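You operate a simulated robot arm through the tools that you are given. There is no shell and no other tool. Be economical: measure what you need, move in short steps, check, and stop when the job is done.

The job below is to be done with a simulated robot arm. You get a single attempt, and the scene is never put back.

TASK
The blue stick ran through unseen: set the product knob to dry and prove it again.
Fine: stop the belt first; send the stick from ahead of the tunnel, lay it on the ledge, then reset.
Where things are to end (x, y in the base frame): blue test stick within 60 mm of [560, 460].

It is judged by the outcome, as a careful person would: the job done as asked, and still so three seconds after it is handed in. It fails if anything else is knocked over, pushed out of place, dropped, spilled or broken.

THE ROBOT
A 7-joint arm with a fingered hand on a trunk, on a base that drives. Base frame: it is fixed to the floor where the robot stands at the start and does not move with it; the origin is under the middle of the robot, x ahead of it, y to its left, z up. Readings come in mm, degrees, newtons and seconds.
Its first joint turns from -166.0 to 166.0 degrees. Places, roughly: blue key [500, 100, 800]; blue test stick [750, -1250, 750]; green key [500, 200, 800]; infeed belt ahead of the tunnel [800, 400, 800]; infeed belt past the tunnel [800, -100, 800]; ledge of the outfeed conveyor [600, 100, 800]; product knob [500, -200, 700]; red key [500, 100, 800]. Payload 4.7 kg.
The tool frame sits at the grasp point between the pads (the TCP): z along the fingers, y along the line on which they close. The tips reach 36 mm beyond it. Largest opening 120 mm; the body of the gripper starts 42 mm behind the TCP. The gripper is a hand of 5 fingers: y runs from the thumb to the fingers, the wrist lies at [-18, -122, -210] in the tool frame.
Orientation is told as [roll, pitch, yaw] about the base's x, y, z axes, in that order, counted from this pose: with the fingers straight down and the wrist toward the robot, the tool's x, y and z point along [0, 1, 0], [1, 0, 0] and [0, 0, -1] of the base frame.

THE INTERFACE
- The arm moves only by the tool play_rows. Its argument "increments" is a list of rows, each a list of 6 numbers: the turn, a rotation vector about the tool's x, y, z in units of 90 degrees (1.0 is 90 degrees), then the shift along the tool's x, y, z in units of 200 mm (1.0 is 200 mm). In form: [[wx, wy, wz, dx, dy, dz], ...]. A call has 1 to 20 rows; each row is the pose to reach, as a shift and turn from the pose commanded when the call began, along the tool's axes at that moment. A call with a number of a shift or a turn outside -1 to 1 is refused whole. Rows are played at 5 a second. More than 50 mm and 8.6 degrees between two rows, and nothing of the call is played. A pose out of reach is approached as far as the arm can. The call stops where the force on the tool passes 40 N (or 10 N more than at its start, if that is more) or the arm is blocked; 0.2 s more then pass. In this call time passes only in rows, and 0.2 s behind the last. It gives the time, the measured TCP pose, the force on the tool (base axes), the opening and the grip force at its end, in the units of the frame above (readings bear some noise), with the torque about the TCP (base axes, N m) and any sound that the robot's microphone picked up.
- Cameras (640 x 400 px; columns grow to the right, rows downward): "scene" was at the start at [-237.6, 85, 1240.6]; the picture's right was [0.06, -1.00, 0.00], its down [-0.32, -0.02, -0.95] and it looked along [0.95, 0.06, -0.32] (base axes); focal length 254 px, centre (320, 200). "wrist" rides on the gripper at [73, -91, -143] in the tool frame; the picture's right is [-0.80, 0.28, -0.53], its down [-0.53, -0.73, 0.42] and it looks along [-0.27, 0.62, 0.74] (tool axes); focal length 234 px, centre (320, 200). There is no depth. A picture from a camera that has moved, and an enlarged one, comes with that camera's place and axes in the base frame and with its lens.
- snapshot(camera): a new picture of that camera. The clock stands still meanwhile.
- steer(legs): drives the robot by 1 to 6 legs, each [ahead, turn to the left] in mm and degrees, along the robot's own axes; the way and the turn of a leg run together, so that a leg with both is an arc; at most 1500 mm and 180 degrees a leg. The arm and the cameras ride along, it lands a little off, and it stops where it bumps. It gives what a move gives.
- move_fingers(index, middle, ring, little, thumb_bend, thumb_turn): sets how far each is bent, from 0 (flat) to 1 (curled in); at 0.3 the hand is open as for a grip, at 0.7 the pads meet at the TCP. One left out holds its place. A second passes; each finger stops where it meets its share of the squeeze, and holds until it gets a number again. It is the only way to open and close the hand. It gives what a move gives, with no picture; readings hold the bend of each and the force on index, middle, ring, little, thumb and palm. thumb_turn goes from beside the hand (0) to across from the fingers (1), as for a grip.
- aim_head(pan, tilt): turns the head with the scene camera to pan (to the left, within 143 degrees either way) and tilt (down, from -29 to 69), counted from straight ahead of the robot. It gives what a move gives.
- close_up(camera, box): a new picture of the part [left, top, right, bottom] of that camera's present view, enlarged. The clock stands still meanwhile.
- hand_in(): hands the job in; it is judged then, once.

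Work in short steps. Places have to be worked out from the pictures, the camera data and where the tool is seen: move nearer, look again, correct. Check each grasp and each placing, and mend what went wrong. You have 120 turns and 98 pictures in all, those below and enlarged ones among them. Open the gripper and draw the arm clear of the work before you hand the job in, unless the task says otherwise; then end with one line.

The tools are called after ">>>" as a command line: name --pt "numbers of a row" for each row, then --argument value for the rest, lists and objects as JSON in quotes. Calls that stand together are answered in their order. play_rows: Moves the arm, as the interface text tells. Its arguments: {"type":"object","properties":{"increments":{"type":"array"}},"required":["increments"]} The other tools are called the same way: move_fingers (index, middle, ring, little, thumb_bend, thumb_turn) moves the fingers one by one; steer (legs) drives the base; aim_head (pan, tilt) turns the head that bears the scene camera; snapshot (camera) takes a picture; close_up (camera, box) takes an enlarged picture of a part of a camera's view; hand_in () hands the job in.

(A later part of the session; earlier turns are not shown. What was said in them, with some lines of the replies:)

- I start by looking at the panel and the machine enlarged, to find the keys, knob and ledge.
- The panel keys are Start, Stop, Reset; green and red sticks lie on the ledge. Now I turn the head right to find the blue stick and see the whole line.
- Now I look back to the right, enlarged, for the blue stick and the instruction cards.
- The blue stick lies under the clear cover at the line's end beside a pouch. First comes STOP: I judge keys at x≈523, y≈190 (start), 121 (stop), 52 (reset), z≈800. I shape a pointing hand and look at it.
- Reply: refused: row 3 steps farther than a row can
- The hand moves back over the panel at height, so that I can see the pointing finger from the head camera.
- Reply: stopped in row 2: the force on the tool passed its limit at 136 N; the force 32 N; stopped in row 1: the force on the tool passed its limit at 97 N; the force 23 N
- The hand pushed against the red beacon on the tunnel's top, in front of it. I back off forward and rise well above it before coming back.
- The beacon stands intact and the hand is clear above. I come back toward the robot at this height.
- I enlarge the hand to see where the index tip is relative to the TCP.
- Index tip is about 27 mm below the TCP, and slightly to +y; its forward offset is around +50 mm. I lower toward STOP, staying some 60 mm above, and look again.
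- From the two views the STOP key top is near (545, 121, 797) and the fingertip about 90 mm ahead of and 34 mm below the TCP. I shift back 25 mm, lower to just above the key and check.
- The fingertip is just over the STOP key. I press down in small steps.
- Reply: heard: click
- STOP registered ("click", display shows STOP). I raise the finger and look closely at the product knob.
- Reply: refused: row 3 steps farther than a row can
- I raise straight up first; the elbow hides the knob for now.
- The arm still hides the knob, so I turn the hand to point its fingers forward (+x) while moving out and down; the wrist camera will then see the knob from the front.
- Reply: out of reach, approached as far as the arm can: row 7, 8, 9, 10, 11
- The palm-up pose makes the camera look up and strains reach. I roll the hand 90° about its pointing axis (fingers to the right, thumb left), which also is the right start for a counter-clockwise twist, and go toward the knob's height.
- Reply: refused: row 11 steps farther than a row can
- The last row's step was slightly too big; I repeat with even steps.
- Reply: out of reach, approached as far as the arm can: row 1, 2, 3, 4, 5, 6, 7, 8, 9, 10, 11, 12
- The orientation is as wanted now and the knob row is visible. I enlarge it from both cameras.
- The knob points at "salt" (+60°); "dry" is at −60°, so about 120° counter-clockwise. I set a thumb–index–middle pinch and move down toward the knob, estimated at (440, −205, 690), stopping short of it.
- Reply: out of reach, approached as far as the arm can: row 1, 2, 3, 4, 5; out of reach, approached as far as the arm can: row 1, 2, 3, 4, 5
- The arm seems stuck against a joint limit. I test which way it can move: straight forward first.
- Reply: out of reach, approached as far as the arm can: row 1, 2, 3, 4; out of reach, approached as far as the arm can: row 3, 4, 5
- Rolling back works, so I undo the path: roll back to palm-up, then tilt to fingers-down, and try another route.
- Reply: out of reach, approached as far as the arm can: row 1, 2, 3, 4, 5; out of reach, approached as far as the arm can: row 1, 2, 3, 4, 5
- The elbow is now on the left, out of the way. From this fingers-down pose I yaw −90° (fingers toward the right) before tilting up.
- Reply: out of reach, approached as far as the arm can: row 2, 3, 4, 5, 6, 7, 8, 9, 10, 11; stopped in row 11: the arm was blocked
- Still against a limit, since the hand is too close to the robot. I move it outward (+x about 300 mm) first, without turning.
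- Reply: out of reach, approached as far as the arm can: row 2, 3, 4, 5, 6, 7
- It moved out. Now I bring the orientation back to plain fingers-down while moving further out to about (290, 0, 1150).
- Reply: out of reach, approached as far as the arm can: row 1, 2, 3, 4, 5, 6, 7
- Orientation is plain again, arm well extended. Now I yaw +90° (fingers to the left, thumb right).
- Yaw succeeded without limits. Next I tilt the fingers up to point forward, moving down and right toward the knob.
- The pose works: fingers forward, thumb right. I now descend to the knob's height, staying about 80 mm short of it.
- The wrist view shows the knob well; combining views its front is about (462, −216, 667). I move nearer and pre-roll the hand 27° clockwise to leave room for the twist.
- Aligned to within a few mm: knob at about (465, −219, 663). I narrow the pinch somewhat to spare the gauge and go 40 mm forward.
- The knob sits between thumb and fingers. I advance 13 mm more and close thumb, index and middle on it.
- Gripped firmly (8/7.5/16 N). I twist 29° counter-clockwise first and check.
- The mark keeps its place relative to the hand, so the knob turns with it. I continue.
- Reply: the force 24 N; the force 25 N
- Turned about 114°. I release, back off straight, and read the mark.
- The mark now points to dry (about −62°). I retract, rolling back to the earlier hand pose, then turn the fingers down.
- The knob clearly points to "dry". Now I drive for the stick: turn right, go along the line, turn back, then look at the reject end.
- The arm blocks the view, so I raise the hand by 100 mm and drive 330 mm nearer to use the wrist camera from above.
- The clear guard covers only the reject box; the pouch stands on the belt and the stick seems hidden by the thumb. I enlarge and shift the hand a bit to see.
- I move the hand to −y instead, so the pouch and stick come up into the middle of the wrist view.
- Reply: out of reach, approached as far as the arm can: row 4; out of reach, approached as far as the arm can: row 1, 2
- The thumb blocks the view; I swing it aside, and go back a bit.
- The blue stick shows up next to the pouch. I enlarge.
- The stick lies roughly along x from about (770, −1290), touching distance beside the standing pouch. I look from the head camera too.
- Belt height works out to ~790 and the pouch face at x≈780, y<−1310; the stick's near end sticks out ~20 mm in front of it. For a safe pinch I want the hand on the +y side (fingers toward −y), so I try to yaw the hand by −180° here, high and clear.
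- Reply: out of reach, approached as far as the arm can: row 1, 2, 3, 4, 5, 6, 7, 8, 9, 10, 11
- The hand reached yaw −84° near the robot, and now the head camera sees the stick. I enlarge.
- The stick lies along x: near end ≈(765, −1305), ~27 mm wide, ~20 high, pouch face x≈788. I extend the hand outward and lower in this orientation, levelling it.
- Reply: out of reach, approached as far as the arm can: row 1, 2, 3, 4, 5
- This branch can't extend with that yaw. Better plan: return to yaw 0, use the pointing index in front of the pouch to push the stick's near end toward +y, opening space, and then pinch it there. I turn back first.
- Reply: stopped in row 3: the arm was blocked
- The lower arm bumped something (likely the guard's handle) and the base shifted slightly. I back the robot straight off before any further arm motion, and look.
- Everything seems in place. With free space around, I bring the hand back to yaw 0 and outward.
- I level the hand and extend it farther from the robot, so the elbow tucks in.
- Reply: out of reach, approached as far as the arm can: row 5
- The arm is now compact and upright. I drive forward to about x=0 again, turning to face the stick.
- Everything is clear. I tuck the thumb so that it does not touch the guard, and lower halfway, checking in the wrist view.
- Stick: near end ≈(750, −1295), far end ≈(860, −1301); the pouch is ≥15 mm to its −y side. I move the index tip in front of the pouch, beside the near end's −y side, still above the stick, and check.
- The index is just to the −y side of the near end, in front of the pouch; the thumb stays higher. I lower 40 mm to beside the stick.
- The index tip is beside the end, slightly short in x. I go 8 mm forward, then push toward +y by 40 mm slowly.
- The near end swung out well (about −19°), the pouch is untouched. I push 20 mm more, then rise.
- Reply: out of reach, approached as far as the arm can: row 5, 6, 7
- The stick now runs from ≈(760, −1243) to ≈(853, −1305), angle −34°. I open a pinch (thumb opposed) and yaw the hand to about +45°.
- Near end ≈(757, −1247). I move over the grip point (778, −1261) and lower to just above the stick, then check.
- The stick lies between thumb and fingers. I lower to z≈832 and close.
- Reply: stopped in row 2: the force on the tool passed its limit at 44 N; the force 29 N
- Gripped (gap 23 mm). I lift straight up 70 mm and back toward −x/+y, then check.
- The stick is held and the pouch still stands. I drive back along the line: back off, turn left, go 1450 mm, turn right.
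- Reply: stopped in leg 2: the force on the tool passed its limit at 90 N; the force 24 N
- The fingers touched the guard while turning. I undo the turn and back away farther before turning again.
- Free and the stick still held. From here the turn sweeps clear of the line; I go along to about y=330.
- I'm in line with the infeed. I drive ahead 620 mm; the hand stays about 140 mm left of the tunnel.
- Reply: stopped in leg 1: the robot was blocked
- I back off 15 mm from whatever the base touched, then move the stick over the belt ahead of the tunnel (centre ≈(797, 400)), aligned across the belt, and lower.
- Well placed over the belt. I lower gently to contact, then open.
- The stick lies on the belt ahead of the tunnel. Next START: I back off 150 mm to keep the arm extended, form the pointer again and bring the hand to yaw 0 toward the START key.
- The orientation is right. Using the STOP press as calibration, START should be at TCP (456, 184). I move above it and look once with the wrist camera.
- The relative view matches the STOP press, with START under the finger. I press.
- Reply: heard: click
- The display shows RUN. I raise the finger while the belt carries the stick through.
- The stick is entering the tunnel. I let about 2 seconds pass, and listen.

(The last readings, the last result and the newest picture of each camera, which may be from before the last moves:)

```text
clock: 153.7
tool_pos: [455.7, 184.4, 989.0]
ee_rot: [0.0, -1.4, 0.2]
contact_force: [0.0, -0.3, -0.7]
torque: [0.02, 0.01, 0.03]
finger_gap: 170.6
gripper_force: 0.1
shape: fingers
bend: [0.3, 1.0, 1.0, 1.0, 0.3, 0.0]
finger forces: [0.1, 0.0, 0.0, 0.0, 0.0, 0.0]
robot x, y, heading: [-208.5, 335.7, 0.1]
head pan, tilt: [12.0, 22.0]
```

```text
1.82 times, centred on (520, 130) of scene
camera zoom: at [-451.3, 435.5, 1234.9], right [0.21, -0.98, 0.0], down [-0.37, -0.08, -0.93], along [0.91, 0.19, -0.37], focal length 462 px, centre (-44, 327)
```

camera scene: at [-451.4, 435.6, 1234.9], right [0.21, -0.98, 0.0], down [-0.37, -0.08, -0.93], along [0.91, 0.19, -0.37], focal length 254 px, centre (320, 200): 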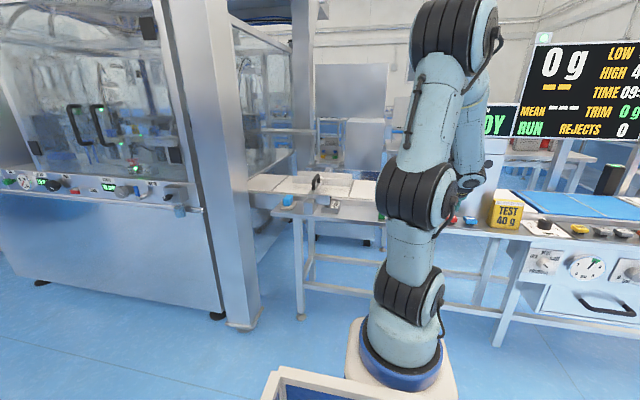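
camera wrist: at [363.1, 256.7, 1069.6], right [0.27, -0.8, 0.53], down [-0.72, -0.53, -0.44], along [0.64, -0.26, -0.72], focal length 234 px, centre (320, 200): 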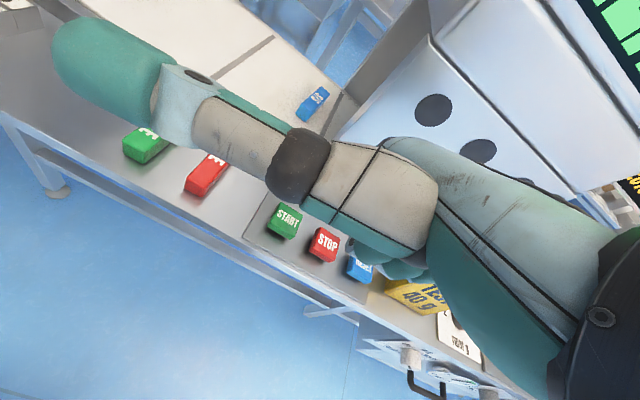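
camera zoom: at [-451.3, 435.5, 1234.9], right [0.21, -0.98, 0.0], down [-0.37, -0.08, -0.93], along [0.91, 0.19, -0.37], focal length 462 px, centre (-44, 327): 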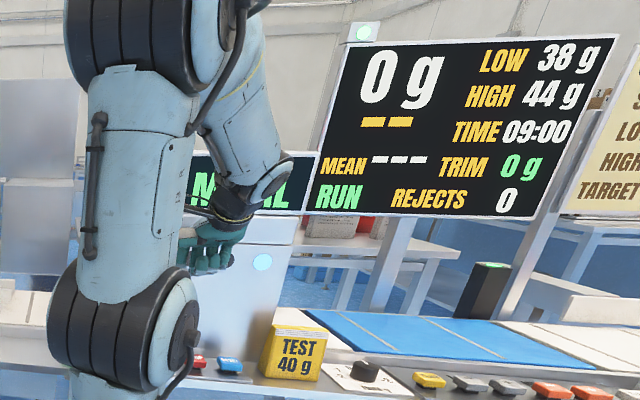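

The tunnel's display reads "M…AL" (METAL): the stick was seen. I wait a little more and see where the stick stops.

>>> play_rows --pt "0 0 0 0 0 -0.03" --pt "0 0 0 0 0 -0.06" --pt "0 0 0 0 0 -0.08" --pt "0 0 0 0 0 -0.1" --pt "0 0 0 0 0 -0.1" --pt "0 0 0 0 0 -0.1"

>>> aim_head --pan -20 --tilt 22

>>> snapshot --camera "scene"

```text
clock: 155.1
tool_pos: [454.4, 184.7, 1006.3]
ee_rot: [0.0, -1.3, 0.3]
contact_force: [-0.2, 0.7, -0.1]
torque: [0.01, 0.0, 0.0]
finger_gap: 170.4
gripper_force: 0.0
shape: fingers
bend: [0.3, 1.0, 1.0, 1.0, 0.3, 0.0]
finger forces: [0.0, 0.1, 0.0, 0.0, 0.1, 0.0]
robot x, y, heading: [-215.1, 337.1, -0.2]
head pan, tilt: [12.0, 22.0]
```

```text
clock: 156.0
tool_pos: [454.9, 183.5, 1006.9]
ee_rot: [0.0, -1.3, 0.2]
contact_force: [-0.3, 0.2, 0.0]
torque: [0.01, -0.06, 0.05]
finger_gap: 170.7
gripper_force: 0.0
shape: fingers
bend: [0.3, 1.0, 1.0, 1.0, 0.3, 0.0]
finger forces: [0.0, 0.0, 0.0, 0.0, 0.1, 0.1]
robot x, y, heading: [-209.2, 339.0, 0.0]
head pan, tilt: [-20.0, 22.0]
```

```text
9 pictures are left
camera scene: at [-454.8, 384.6, 1234.9], right [-0.34, -0.94, 0.0], down [-0.35, 0.13, -0.93], along [0.87, -0.31, -0.37], focal length 254 px, centre (320, 200)
```

scene: 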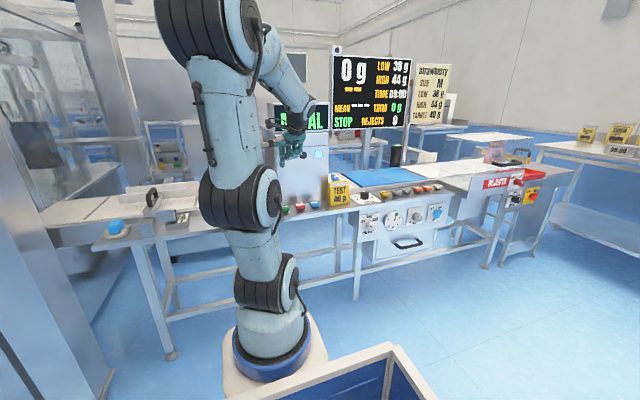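

METAL was shown and the belt stopped; the stick must lie just past the tunnel. I set the pinch hand and reposition the robot to the right, ending slightly turned so that the hand stays clear of the tunnel.

>>> move_fingers --index 0.42 --middle 0.42 --thumb_bend 0.42 --thumb_turn 1

>>> steer --legs '[[0, -60], [330, 0], [0, 50]]'

>>> snapshot --camera "wrist"

```text
clock: 157.0
tool_pos: [453.7, 184.5, 1006.7]
ee_rot: [0.0, -1.4, 0.2]
contact_force: [-0.4, 0.7, -0.8]
torque: [0.01, 0.02, 0.0]
finger_gap: 87.6
gripper_force: 0.2
shape: fingers
bend: [0.42, 0.42, 1.0, 1.0, 0.42, 0.99]
finger forces: [0.0, 0.1, 0.0, 0.1, 0.0, 0.0]
robot x, y, heading: [-209.3, 339.4, 0.0]
head pan, tilt: [-20.0, 22.0]
```

```text
clock: 164.1
tool_pos: [585.8, -210.9, 1006.7]
ee_rot: [0.0, -1.3, -9.9]
contact_force: [0.2, 0.2, 0.8]
torque: [0.0, 0.01, -0.02]
finger_gap: 87.7
gripper_force: 0.1
shape: fingers
bend: [0.42, 0.42, 1.0, 1.0, 0.42, 0.99]
finger forces: [0.1, 0.1, 0.0, 0.0, 0.0, 0.1]
robot x, y, heading: [-47.7, 54.7, -9.9]
head pan, tilt: [-20.0, 22.0]
```

```text
8 pictures are left
camera wrist: at [505.2, -122.0, 1148.8], right [0.13, -0.84, 0.53], down [-0.8, -0.4, -0.44], along [0.58, -0.37, -0.72], focal length 234 px, centre (320, 200)
```

wrist: 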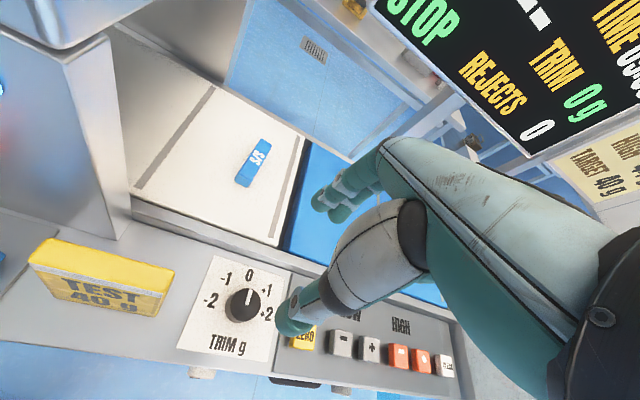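

The stick lies at ≈(734, −146)–(842, −158), centre (788, −152). I yaw the hand to ≈+80° while moving above it at this height.

>>> play_rows --pt "0 0 -0.083 0.0 0.05 0" --pt "0 0 -0.166 0.0 0.1 0" --pt "0 0 -0.249 0.05 0.18 0" --pt "0 0 -0.332 0.1 0.26 0" --pt "0 0 -0.415 0.15 0.34 0" --pt "0 0 -0.498 0.2 0.42 0" --pt "0 0 -0.581 0.25 0.5 0" --pt "0 0 -0.664 0.3 0.58 0" --pt "0 0 -0.747 0.35 0.66 0" --pt "0 0 -0.83 0.4 0.74 0" --pt "0 0 -0.913 0.44 0.83 0" --pt "0 0 -0.99 0.465 0.92 0"

>>> play_rows --pt "0 0 0 0 0 0.2" --pt "0 0 0 0 0 0.4" --pt "0 0 0 0 0 0.6" --pt "0 0 0 0 0 0.68"

>>> snapshot --camera "wrist"

```text
clock: 166.7
tool_pos: [781.3, -149.9, 1011.5]
ee_rot: [-1.3, 0.1, 79.3]
contact_force: [-0.7, 0.3, 0.1]
torque: [-0.04, -0.03, -0.02]
finger_gap: 87.8
gripper_force: 0.1
shape: fingers
bend: [0.42, 0.42, 1.0, 1.0, 0.42, 0.99]
finger forces: [0.0, 0.0, 0.1, 0.0, 0.0, 0.1]
robot x, y, heading: [-41.7, 55.4, -10.0]
head pan, tilt: [-20.0, 22.0]
```

```text
clock: 167.7
tool_pos: [787.1, -150.6, 875.3]
ee_rot: [-1.4, 0.1, 79.1]
contact_force: [-0.8, 0.5, -0.4]
torque: [0.0, -0.02, -0.02]
finger_gap: 87.5
gripper_force: 0.0
shape: fingers
bend: [0.42, 0.42, 1.0, 1.0, 0.42, 0.99]
finger forces: [0.0, 0.0, 0.0, 0.0, 0.0, 0.0]
robot x, y, heading: [-41.8, 53.8, -10.0]
head pan, tilt: [-20.0, 22.0]
```

```text
7 pictures are left
camera wrist: at [694.7, -224.2, 1017.1], right [0.83, 0.13, 0.54], down [0.4, -0.82, -0.41], along [0.39, 0.56, -0.73], focal length 234 px, centre (320, 200)
```

wrist: 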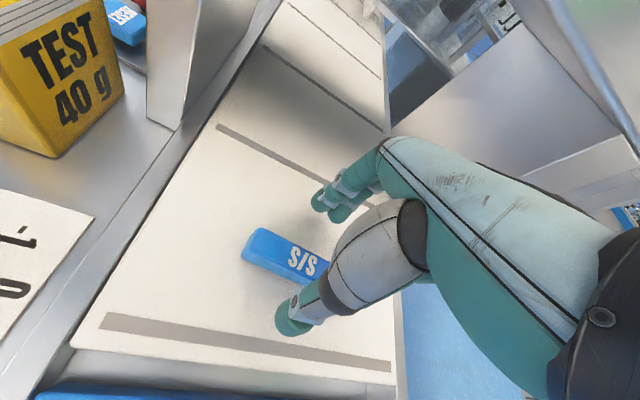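

The stick is well between thumb and fingers. I lower to z≈841 and close, then lift.

>>> play_rows --pt "0 0 0 0 0 0.08" --pt "0 0 0 0 0 0.14" --pt "0 0 0 0 0 0.17"

>>> move_fingers --index 0.8 --middle 0.8 --thumb_bend 0.8

>>> play_rows --pt "0 0 0 0 0 -0.1" --pt "0 0 0 0 0 -0.3" --pt "0 0 0 0 0 -0.5" --pt "0 0 0 0 0 -0.7" --pt "0 0 0 0 0 -0.85"

>>> snapshot --camera "wrist"

```text
clock: 168.4
tool_pos: [786.6, -151.8, 841.8]
ee_rot: [-1.3, -0.1, 79.3]
contact_force: [0.2, 1.7, -0.5]
torque: [-0.03, -0.01, -0.03]
finger_gap: 87.4
gripper_force: 0.0
shape: fingers
bend: [0.42, 0.42, 1.0, 1.0, 0.42, 0.99]
finger forces: [0.1, 0.0, 0.0, 0.0, 0.1, 0.1]
robot x, y, heading: [-44.3, 56.8, -10.1]
head pan, tilt: [-20.0, 22.0]
```

```text
clock: 169.4
tool_pos: [787.2, -150.8, 842.3]
ee_rot: [-1.3, -0.1, 79.2]
contact_force: [0.1, 0.8, 0.8]
torque: [0.02, -0.01, -0.03]
finger_gap: 24.0
gripper_force: 19.5
shape: fingers
bend: [0.61, 0.63, 1.0, 1.0, 0.67, 1.0]
finger forces: [10.4, 9.1, 0.0, 0.0, 19.2, 0.0]
robot x, y, heading: [-41.8, 54.6, -10.1]
head pan, tilt: [-20.0, 22.0]
```

```text
clock: 170.7
tool_pos: [784.2, -149.4, 1012.5]
ee_rot: [-1.2, -0.1, 79.2]
contact_force: [0.6, -0.1, -1.0]
torque: [0.01, 0.01, -0.01]
finger_gap: 23.7
gripper_force: 19.4
shape: fingers
bend: [0.61, 0.63, 1.0, 1.0, 0.67, 1.0]
finger forces: [10.3, 9.1, 0.1, 0.0, 19.3, 0.0]
robot x, y, heading: [-39.7, 58.7, -10.1]
head pan, tilt: [-20.0, 22.0]
```

```text
6 pictures are left
camera wrist: at [692.3, -225.1, 1154.4], right [0.83, 0.13, 0.54], down [0.39, -0.82, -0.41], along [0.39, 0.56, -0.73], focal length 234 px, centre (320, 200)
```

wrist: 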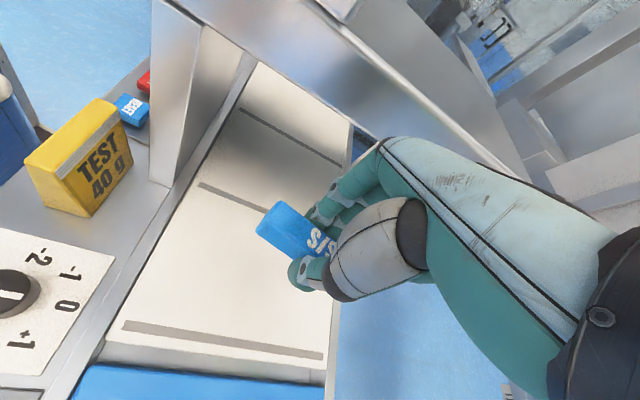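

The stick is held at its middle. I back off 350 mm, then go around in front of the tunnel toward the ledge, hand high.

>>> steer --legs '[[-350, 0], [0, 60], [212, 0], [0, -33]]'

```text
clock: 178.3
tool_pos: [585.8, 472.2, 1012.6]
ee_rot: [-1.3, -0.2, 106.8]
contact_force: [0.4, 0.0, -0.3]
torque: [0.02, 0.0, -0.02]
finger_gap: 23.8
gripper_force: 18.8
shape: fingers
bend: [0.61, 0.63, 1.0, 1.0, 0.67, 1.0]
finger forces: [10.3, 9.0, 0.0, 0.0, 19.2, 0.1]
robot x, y, heading: [-243.7, 276.4, 17.4]
head pan, tilt: [-20.0, 22.0]
```

The hand is almost exactly over the target. I align the stick along x, centre at (560, 468), and lower to z≈852, then look.

>>> play_rows --pt "0 0 0.08 0.05 0.01 0.1" --pt "0 0 0.16 0.1 0.02 0.3" --pt "0 0 0.25 0.13 0.02 0.5" --pt "0 0 0.25 0.13 0.02 0.7" --pt "0 0 0.25 0.13 0.02 0.8"

>>> snapshot --camera "wrist"

```text
clock: 179.5
tool_pos: [563.5, 470.5, 854.4]
ee_rot: [-1.3, -0.5, 84.2]
contact_force: [-0.8, 0.1, -0.9]
torque: [-0.04, -0.01, 0.0]
finger_gap: 23.6
gripper_force: 18.7
shape: fingers
bend: [0.61, 0.63, 1.0, 1.0, 0.67, 1.0]
finger forces: [10.3, 8.7, 0.1, 0.0, 19.1, 0.1]
robot x, y, heading: [-246.1, 277.2, 17.5]
head pan, tilt: [-20.0, 22.0]
```

```text
5 pictures are left
camera wrist: at [478.2, 387.2, 994.4], right [0.82, 0.19, 0.55], down [0.46, -0.78, -0.42], along [0.34, 0.6, -0.73], focal length 234 px, centre (320, 200)
```

wrist: 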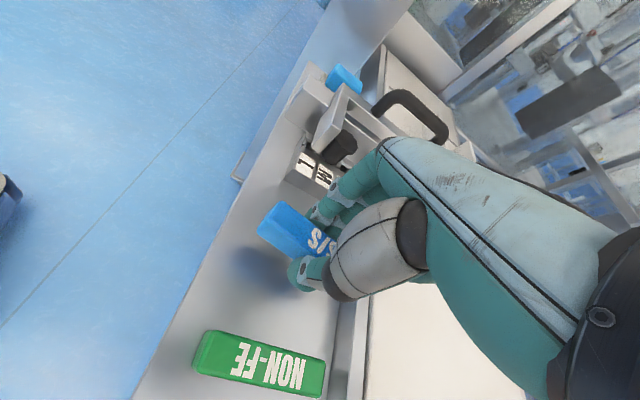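

The stick is over free ledge between the NON-FE stick and the S/M/L block. I lower in small steps, with 8 mm more in x.

>>> play_rows --pt "0 0 0 -0.04 0 0.04" --pt "0 0 0 -0.04 0 0.07" --pt "0 0 0 -0.04 0 0.1"

>>> play_rows --pt "0 0 0 0 0 0.015" --pt "0 0 0 0 0 0.03"

```text
clock: 180.3
tool_pos: [571.5, 469.6, 833.4]
ee_rot: [-1.2, -0.6, 84.2]
contact_force: [-0.2, -0.4, -0.4]
torque: [-0.02, 0.02, 0.02]
finger_gap: 23.8
gripper_force: 19.3
shape: fingers
bend: [0.61, 0.63, 1.0, 1.0, 0.67, 1.0]
finger forces: [10.3, 8.9, 0.0, 0.1, 19.1, 0.1]
robot x, y, heading: [-239.5, 273.6, 17.4]
head pan, tilt: [-20.0, 22.0]
```

```text
clock: 180.9
tool_pos: [572.9, 468.4, 827.0]
ee_rot: [-1.2, -0.6, 84.3]
contact_force: [0.3, 1.1, -0.6]
torque: [-0.01, 0.02, 0.02]
finger_gap: 23.9
gripper_force: 19.3
shape: fingers
bend: [0.61, 0.63, 1.0, 1.0, 0.67, 1.0]
finger forces: [10.4, 8.9, 0.1, 0.0, 19.2, 0.1]
robot x, y, heading: [-241.2, 275.9, 17.5]
head pan, tilt: [-20.0, 22.0]
```

No contact yet; I continue in 4 mm rows, which will stop on contact.

>>> play_rows --pt "0 0 0 0 0 0.02" --pt "0 0 0 0 0 0.04"

>>> play_rows --pt "0 0 0 0 0 0.015" --pt "0 0 0 0 0 0.03"

>>> close_up --camera "wrist" --box '[180, 150, 420, 400]'

```text
clock: 181.5
tool_pos: [572.3, 469.3, 818.0]
ee_rot: [-1.3, -0.7, 84.2]
contact_force: [-0.2, 0.0, -1.8]
torque: [-0.01, 0.01, 0.0]
finger_gap: 23.9
gripper_force: 19.3
shape: fingers
bend: [0.61, 0.63, 1.0, 1.0, 0.67, 1.0]
finger forces: [10.3, 8.9, 0.1, 0.1, 19.1, 0.1]
robot x, y, heading: [-248.0, 274.2, 17.6]
head pan, tilt: [-20.0, 22.0]
```

```text
clock: 182.1
tool_pos: [572.0, 469.8, 811.3]
ee_rot: [-1.2, -0.6, 84.2]
contact_force: [0.0, 0.1, -0.4]
torque: [-0.04, 0.01, 0.03]
finger_gap: 23.8
gripper_force: 19.4
shape: fingers
bend: [0.61, 0.63, 1.0, 1.0, 0.67, 1.0]
finger forces: [10.3, 8.8, 0.1, 0.1, 19.1, 0.0]
robot x, y, heading: [-244.4, 274.9, 17.4]
head pan, tilt: [-20.0, 22.0]
```

```text
1.60 times, centred on (300, 275) of wrist
camera zoom: at [488.0, 386.6, 952.9], right [0.82, 0.19, 0.54], down [0.46, -0.78, -0.42], along [0.34, 0.6, -0.73], focal length 375 px, centre (352, 80)
```

zoom: 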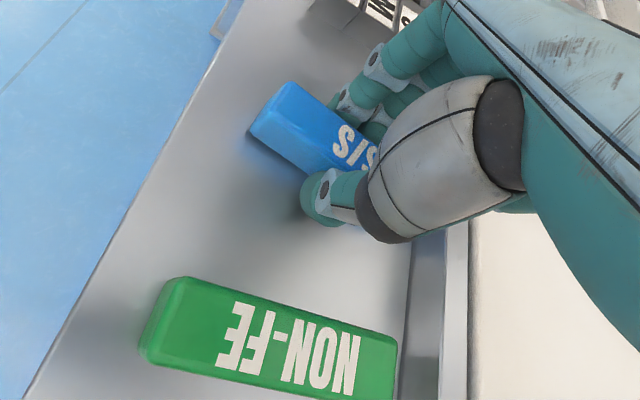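

It looks nearly down. I continue a few millimetres until contact.

>>> play_rows --pt "0 0 0 0 0 0.015" --pt "0 0 0 0 0 0.025"

>>> play_rows --pt "0 0 0 0 0 0.015" --pt "0 0 0 0 0 0.025"

```text
clock: 182.7
tool_pos: [572.1, 469.2, 810.0]
ee_rot: [-1.5, -0.6, 84.2]
contact_force: [-1.0, 0.0, 17.2]
torque: [0.18, 0.05, 0.05]
finger_gap: 23.6
gripper_force: 22.3
shape: fingers
bend: [0.61, 0.63, 1.0, 1.0, 0.67, 1.0]
finger forces: [12.3, 10.3, 0.0, 0.0, 22.1, 0.0]
robot x, y, heading: [-244.0, 273.3, 17.5]
head pan, tilt: [-20.0, 22.0]
```

```text
clock: 183.2
tool_pos: [575.2, 470.1, 808.9]
ee_rot: [-1.8, -0.8, 84.2]
contact_force: [-1.3, -0.3, 10.9]
torque: [0.14, 0.06, 0.02]
finger_gap: 24.0
gripper_force: 19.9
shape: fingers
bend: [0.61, 0.63, 1.0, 1.0, 0.67, 1.0]
finger forces: [10.4, 9.2, 0.0, 0.0, 20.4, 0.0]
robot x, y, heading: [-240.8, 273.7, 17.5]
head pan, tilt: [-20.0, 22.0]
stopped in row 2: the force on the tool passed its limit at 43 N (the readings are from after the stop); the commanded pose is now the measured one
```

Contact at z≈809: it rests on the ledge. I rise 1 mm to relax, open, lift, and check.

>>> play_rows --pt "0 0 0 0 0 -0.007"

>>> move_fingers --index 0.45 --middle 0.45 --thumb_bend 0.48

>>> play_rows --pt "0 0 0 0 0 -0.1" --pt "0 0 0 0 0 -0.3" --pt "0 0 0 0 0 -0.5" --pt "0 0 0 0 0 -0.7" --pt "0 0 0 0 0 -0.9"

>>> snapshot --camera "wrist"

```text
clock: 183.6
tool_pos: [574.0, 471.5, 808.7]
ee_rot: [-1.7, -0.7, 84.3]
contact_force: [3.2, 0.8, 6.4]
torque: [0.14, -0.04, -0.03]
finger_gap: 24.1
gripper_force: 19.4
shape: fingers
bend: [0.61, 0.63, 1.0, 1.0, 0.67, 1.0]
finger forces: [10.3, 9.3, 0.0, 0.0, 19.2, 0.0]
robot x, y, heading: [-249.0, 279.8, 17.3]
head pan, tilt: [-20.0, 22.0]
```

```text
clock: 184.6
tool_pos: [573.5, 469.9, 810.1]
ee_rot: [-1.5, -0.8, 84.2]
contact_force: [-1.1, -1.6, 4.6]
torque: [0.16, -0.03, 0.02]
finger_gap: 72.8
gripper_force: 2.1
shape: fingers
bend: [0.45, 0.46, 1.0, 1.0, 0.48, 1.0]
finger forces: [0.0, 4.7, 0.0, 0.1, 0.0, 0.0]
robot x, y, heading: [-245.0, 277.6, 17.4]
head pan, tilt: [-20.0, 22.0]
```

```text
clock: 185.8
tool_pos: [569.2, 470.3, 989.5]
ee_rot: [-1.4, -0.6, 84.2]
contact_force: [0.2, 0.7, -1.6]
torque: [0.02, 0.03, -0.01]
finger_gap: 73.0
gripper_force: 0.1
shape: fingers
bend: [0.45, 0.45, 1.0, 1.0, 0.48, 1.0]
finger forces: [0.0, 0.0, 0.0, 0.0, 0.1, 0.0]
robot x, y, heading: [-241.2, 273.3, 17.2]
head pan, tilt: [-20.0, 22.0]
```

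```text
3 pictures are left
camera wrist: at [484.0, 386.8, 1129.4], right [0.81, 0.19, 0.55], down [0.47, -0.78, -0.42], along [0.35, 0.6, -0.72], focal length 234 px, centre (320, 200)
```

wrist: 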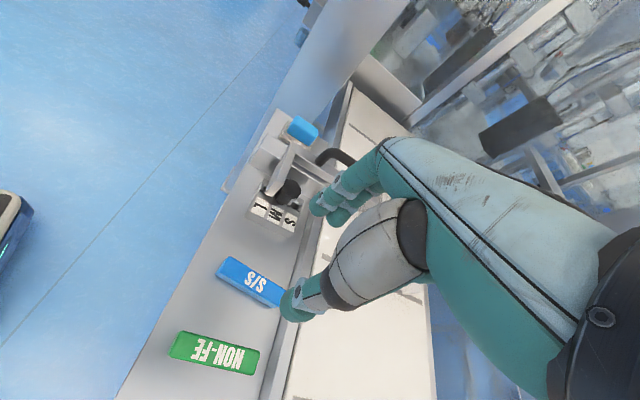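

The stick lies neatly on the ledge next to NON-FE. Now RESET: I back off, turn right to face it, and make the pointer hand again.

>>> steer --legs '[[-130, 0], [0, -33]]'

>>> move_fingers --index 0.3 --middle 1 --thumb_bend 0.3 --thumb_turn 0

```text
clock: 188.7
tool_pos: [420.8, -41.4, 987.9]
ee_rot: [-1.4, -0.7, 51.3]
contact_force: [-0.4, 0.3, 0.2]
torque: [-0.02, 0.01, -0.01]
finger_gap: 72.6
gripper_force: 0.1
shape: fingers
bend: [0.45, 0.45, 1.0, 1.0, 0.48, 1.0]
finger forces: [0.1, 0.0, 0.1, 0.0, 0.0, 0.1]
robot x, y, heading: [-369.4, 237.3, -15.4]
head pan, tilt: [-20.0, 22.0]
```

```text
clock: 189.7
tool_pos: [422.0, -41.2, 988.6]
ee_rot: [-1.5, -0.6, 51.4]
contact_force: [-0.9, -0.2, -0.4]
torque: [-0.01, -0.01, -0.01]
finger_gap: 170.8
gripper_force: 0.0
shape: fingers
bend: [0.3, 1.0, 1.0, 1.0, 0.3, 0.0]
finger forces: [0.0, 0.0, 0.0, 0.0, 0.0, 0.0]
robot x, y, heading: [-367.9, 234.0, -15.4]
head pan, tilt: [-20.0, 22.0]
```

To keep the curled fingers clear of the TEST block, I use yaw −20°; the TCP goes to (460, 76) so the tip falls on RESET (546, 50).

>>> play_rows --pt "0 0 0.088 0.02 0.06 0" --pt "0 0 0.176 0.05 0.12 0" --pt "0 0 0.264 0.07 0.19 0" --pt "0 0 0.352 0.1 0.26 0" --pt "0 0 0.44 0.12 0.33 0.05" --pt "0 0 0.528 0.15 0.4 0.12" --pt "0 0 0.616 0.18 0.47 0.2" --pt "0 0 0.704 0.2 0.53 0.32" --pt "0 0 0.79 0.22 0.575 0.44"

>>> snapshot --camera "wrist"

```text
clock: 191.7
tool_pos: [450.3, 56.6, 868.5]
ee_rot: [0.2, -1.5, -8.5]
contact_force: [1.6, -0.3, 2.2]
torque: [0.02, 0.05, 0.03]
finger_gap: 170.9
gripper_force: 0.1
shape: fingers
bend: [0.3, 1.0, 1.0, 1.0, 0.3, 0.0]
finger forces: [0.1, 0.0, 0.1, 0.0, 0.1, 0.0]
out of reach, approached as far as the arm can: row 8, 9
robot x, y, heading: [-369.7, 235.3, -15.3]
head pan, tilt: [-20.0, 22.0]
```

```text
2 pictures are left
camera wrist: at [366.9, 143.1, 1010.1], right [0.14, -0.84, 0.53], down [-0.79, -0.42, -0.44], along [0.59, -0.36, -0.72], focal length 234 px, centre (320, 200)
```

wrist: 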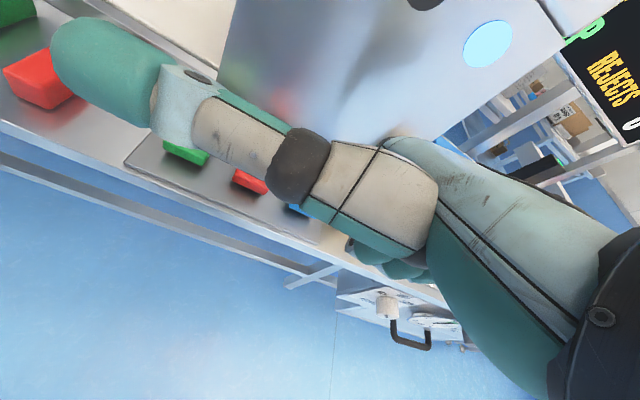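

The hand stopped at yaw −8.5°, and the tip computes to about (540, 48), on the RESET key and clear of the TEST block. I press down in small rows.

>>> play_rows --pt "0 0 0 0 0.01 0.06" --pt "0 0 0 0 0.02 0.12" --pt "0 0 0 0 0.02 0.16" --pt "0 0 0 0 0.02 0.19" --pt "0 0 0 0 0.02 0.21"

```text
clock: 192.9
tool_pos: [453.8, 56.4, 825.8]
ee_rot: [0.3, -1.5, -8.4]
contact_force: [-0.5, -0.5, 2.3]
torque: [0.0, -0.16, -0.03]
finger_gap: 171.0
gripper_force: 2.2
shape: fingers
bend: [0.3, 1.0, 1.0, 1.0, 0.3, 0.0]
finger forces: [2.6, 0.0, 0.1, 0.1, 0.0, 0.0]
robot x, y, heading: [-364.2, 233.9, -15.2]
head pan, tilt: [-20.0, 22.0]
heard: click
```

Click heard. I raise the hand straight up, back the robot away, and check the displays.

>>> play_rows --pt "0 0 0 0 0 -0.1" --pt "0 0 0 0 -0.05 -0.3" --pt "0 0 0 0 -0.1 -0.5" --pt "0 0 0 0 -0.1 -0.7"

>>> move_fingers --index 0.3 --middle 0.3 --ring 0.3 --little 0.3 --thumb_bend 0.3 --thumb_turn 1

>>> steer --legs '[[-250, 0]]'

>>> aim_head --pan 12 --tilt 18

>>> snapshot --camera "scene"

```text
clock: 193.9
tool_pos: [424.0, 53.5, 909.6]
ee_rot: [0.4, -1.6, -8.3]
contact_force: [0.1, -0.3, -0.5]
torque: [0.02, 0.01, 0.01]
finger_gap: 170.7
gripper_force: 0.0
shape: fingers
bend: [0.3, 1.0, 1.0, 1.0, 0.3, 0.0]
finger forces: [0.0, 0.0, 0.1, 0.0, 0.1, 0.0]
out of reach, approached as far as the arm can: row 3, 4
robot x, y, heading: [-365.4, 232.3, -15.4]
head pan, tilt: [-20.0, 22.0]
```

```text
clock: 194.9
tool_pos: [422.0, 54.8, 908.6]
ee_rot: [0.4, -1.5, -8.4]
contact_force: [0.3, 0.3, 0.0]
torque: [0.0, -0.01, 0.01]
finger_gap: 122.6
gripper_force: 0.0
shape: fingers
bend: [0.3, 0.3, 0.3, 0.3, 0.3, 0.97]
finger forces: [0.0, 0.0, 0.0, 0.1, 0.0, 0.0]
robot x, y, heading: [-367.0, 234.3, -15.3]
head pan, tilt: [-20.0, 22.0]
```

```text
clock: 196.7
tool_pos: [185.1, 118.4, 908.5]
ee_rot: [0.3, -1.6, -8.5]
contact_force: [-0.7, 0.2, 0.5]
torque: [0.0, 0.0, 0.0]
finger_gap: 122.6
gripper_force: 0.1
shape: fingers
bend: [0.3, 0.3, 0.3, 0.3, 0.3, 0.97]
finger forces: [0.0, 0.1, 0.0, 0.1, 0.0, 0.1]
robot x, y, heading: [-605.7, 299.5, -15.5]
head pan, tilt: [-20.0, 22.0]
```

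```text
clock: 197.7
tool_pos: [186.2, 117.4, 907.9]
ee_rot: [0.4, -1.5, -8.5]
contact_force: [-1.1, 0.3, -0.8]
torque: [0.01, 0.0, 0.01]
finger_gap: 122.5
gripper_force: 0.2
shape: fingers
bend: [0.3, 0.3, 0.3, 0.3, 0.3, 0.97]
finger forces: [0.0, 0.0, 0.0, 0.1, 0.0, 0.0]
robot x, y, heading: [-605.8, 301.2, -15.4]
head pan, tilt: [12.0, 18.0]
```

```text
1 pictures are left
camera scene: at [-808.3, 460.1, 1241.4], right [-0.06, -1.0, 0.0], down [-0.31, 0.02, -0.95], along [0.95, -0.06, -0.31], focal length 254 px, centre (320, 200)
```

scene: 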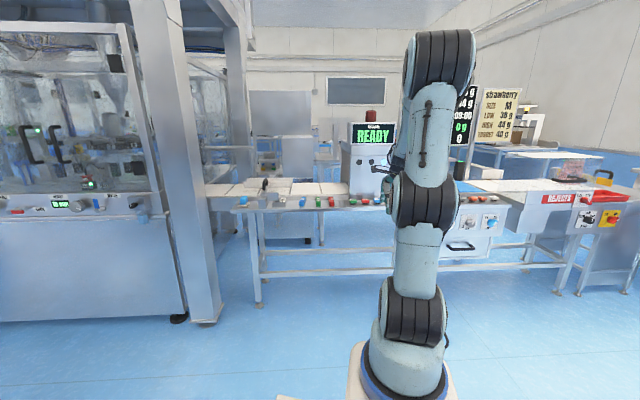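

The tunnel reads READY again, the three sticks lie on the ledge, nothing else looks disturbed, and the arm is clear with the hand open. I hand in.

>>> hand_in

```text
The job is handed in.
```

The product knob is on dry. With the belt stopped first, the blue stick was sent again from ahead of the tunnel and the display read METAL. The stick now lies on the ledge at about (573, 470). I then pressed reset and the tunnel reads READY; I did not restart the belt. On the way, the arm knocked the tunnel beacon and twice bumped the reject end, probably its clear guard, and the base touched something near the infeed. Nothing looked moved or damaged afterwards.
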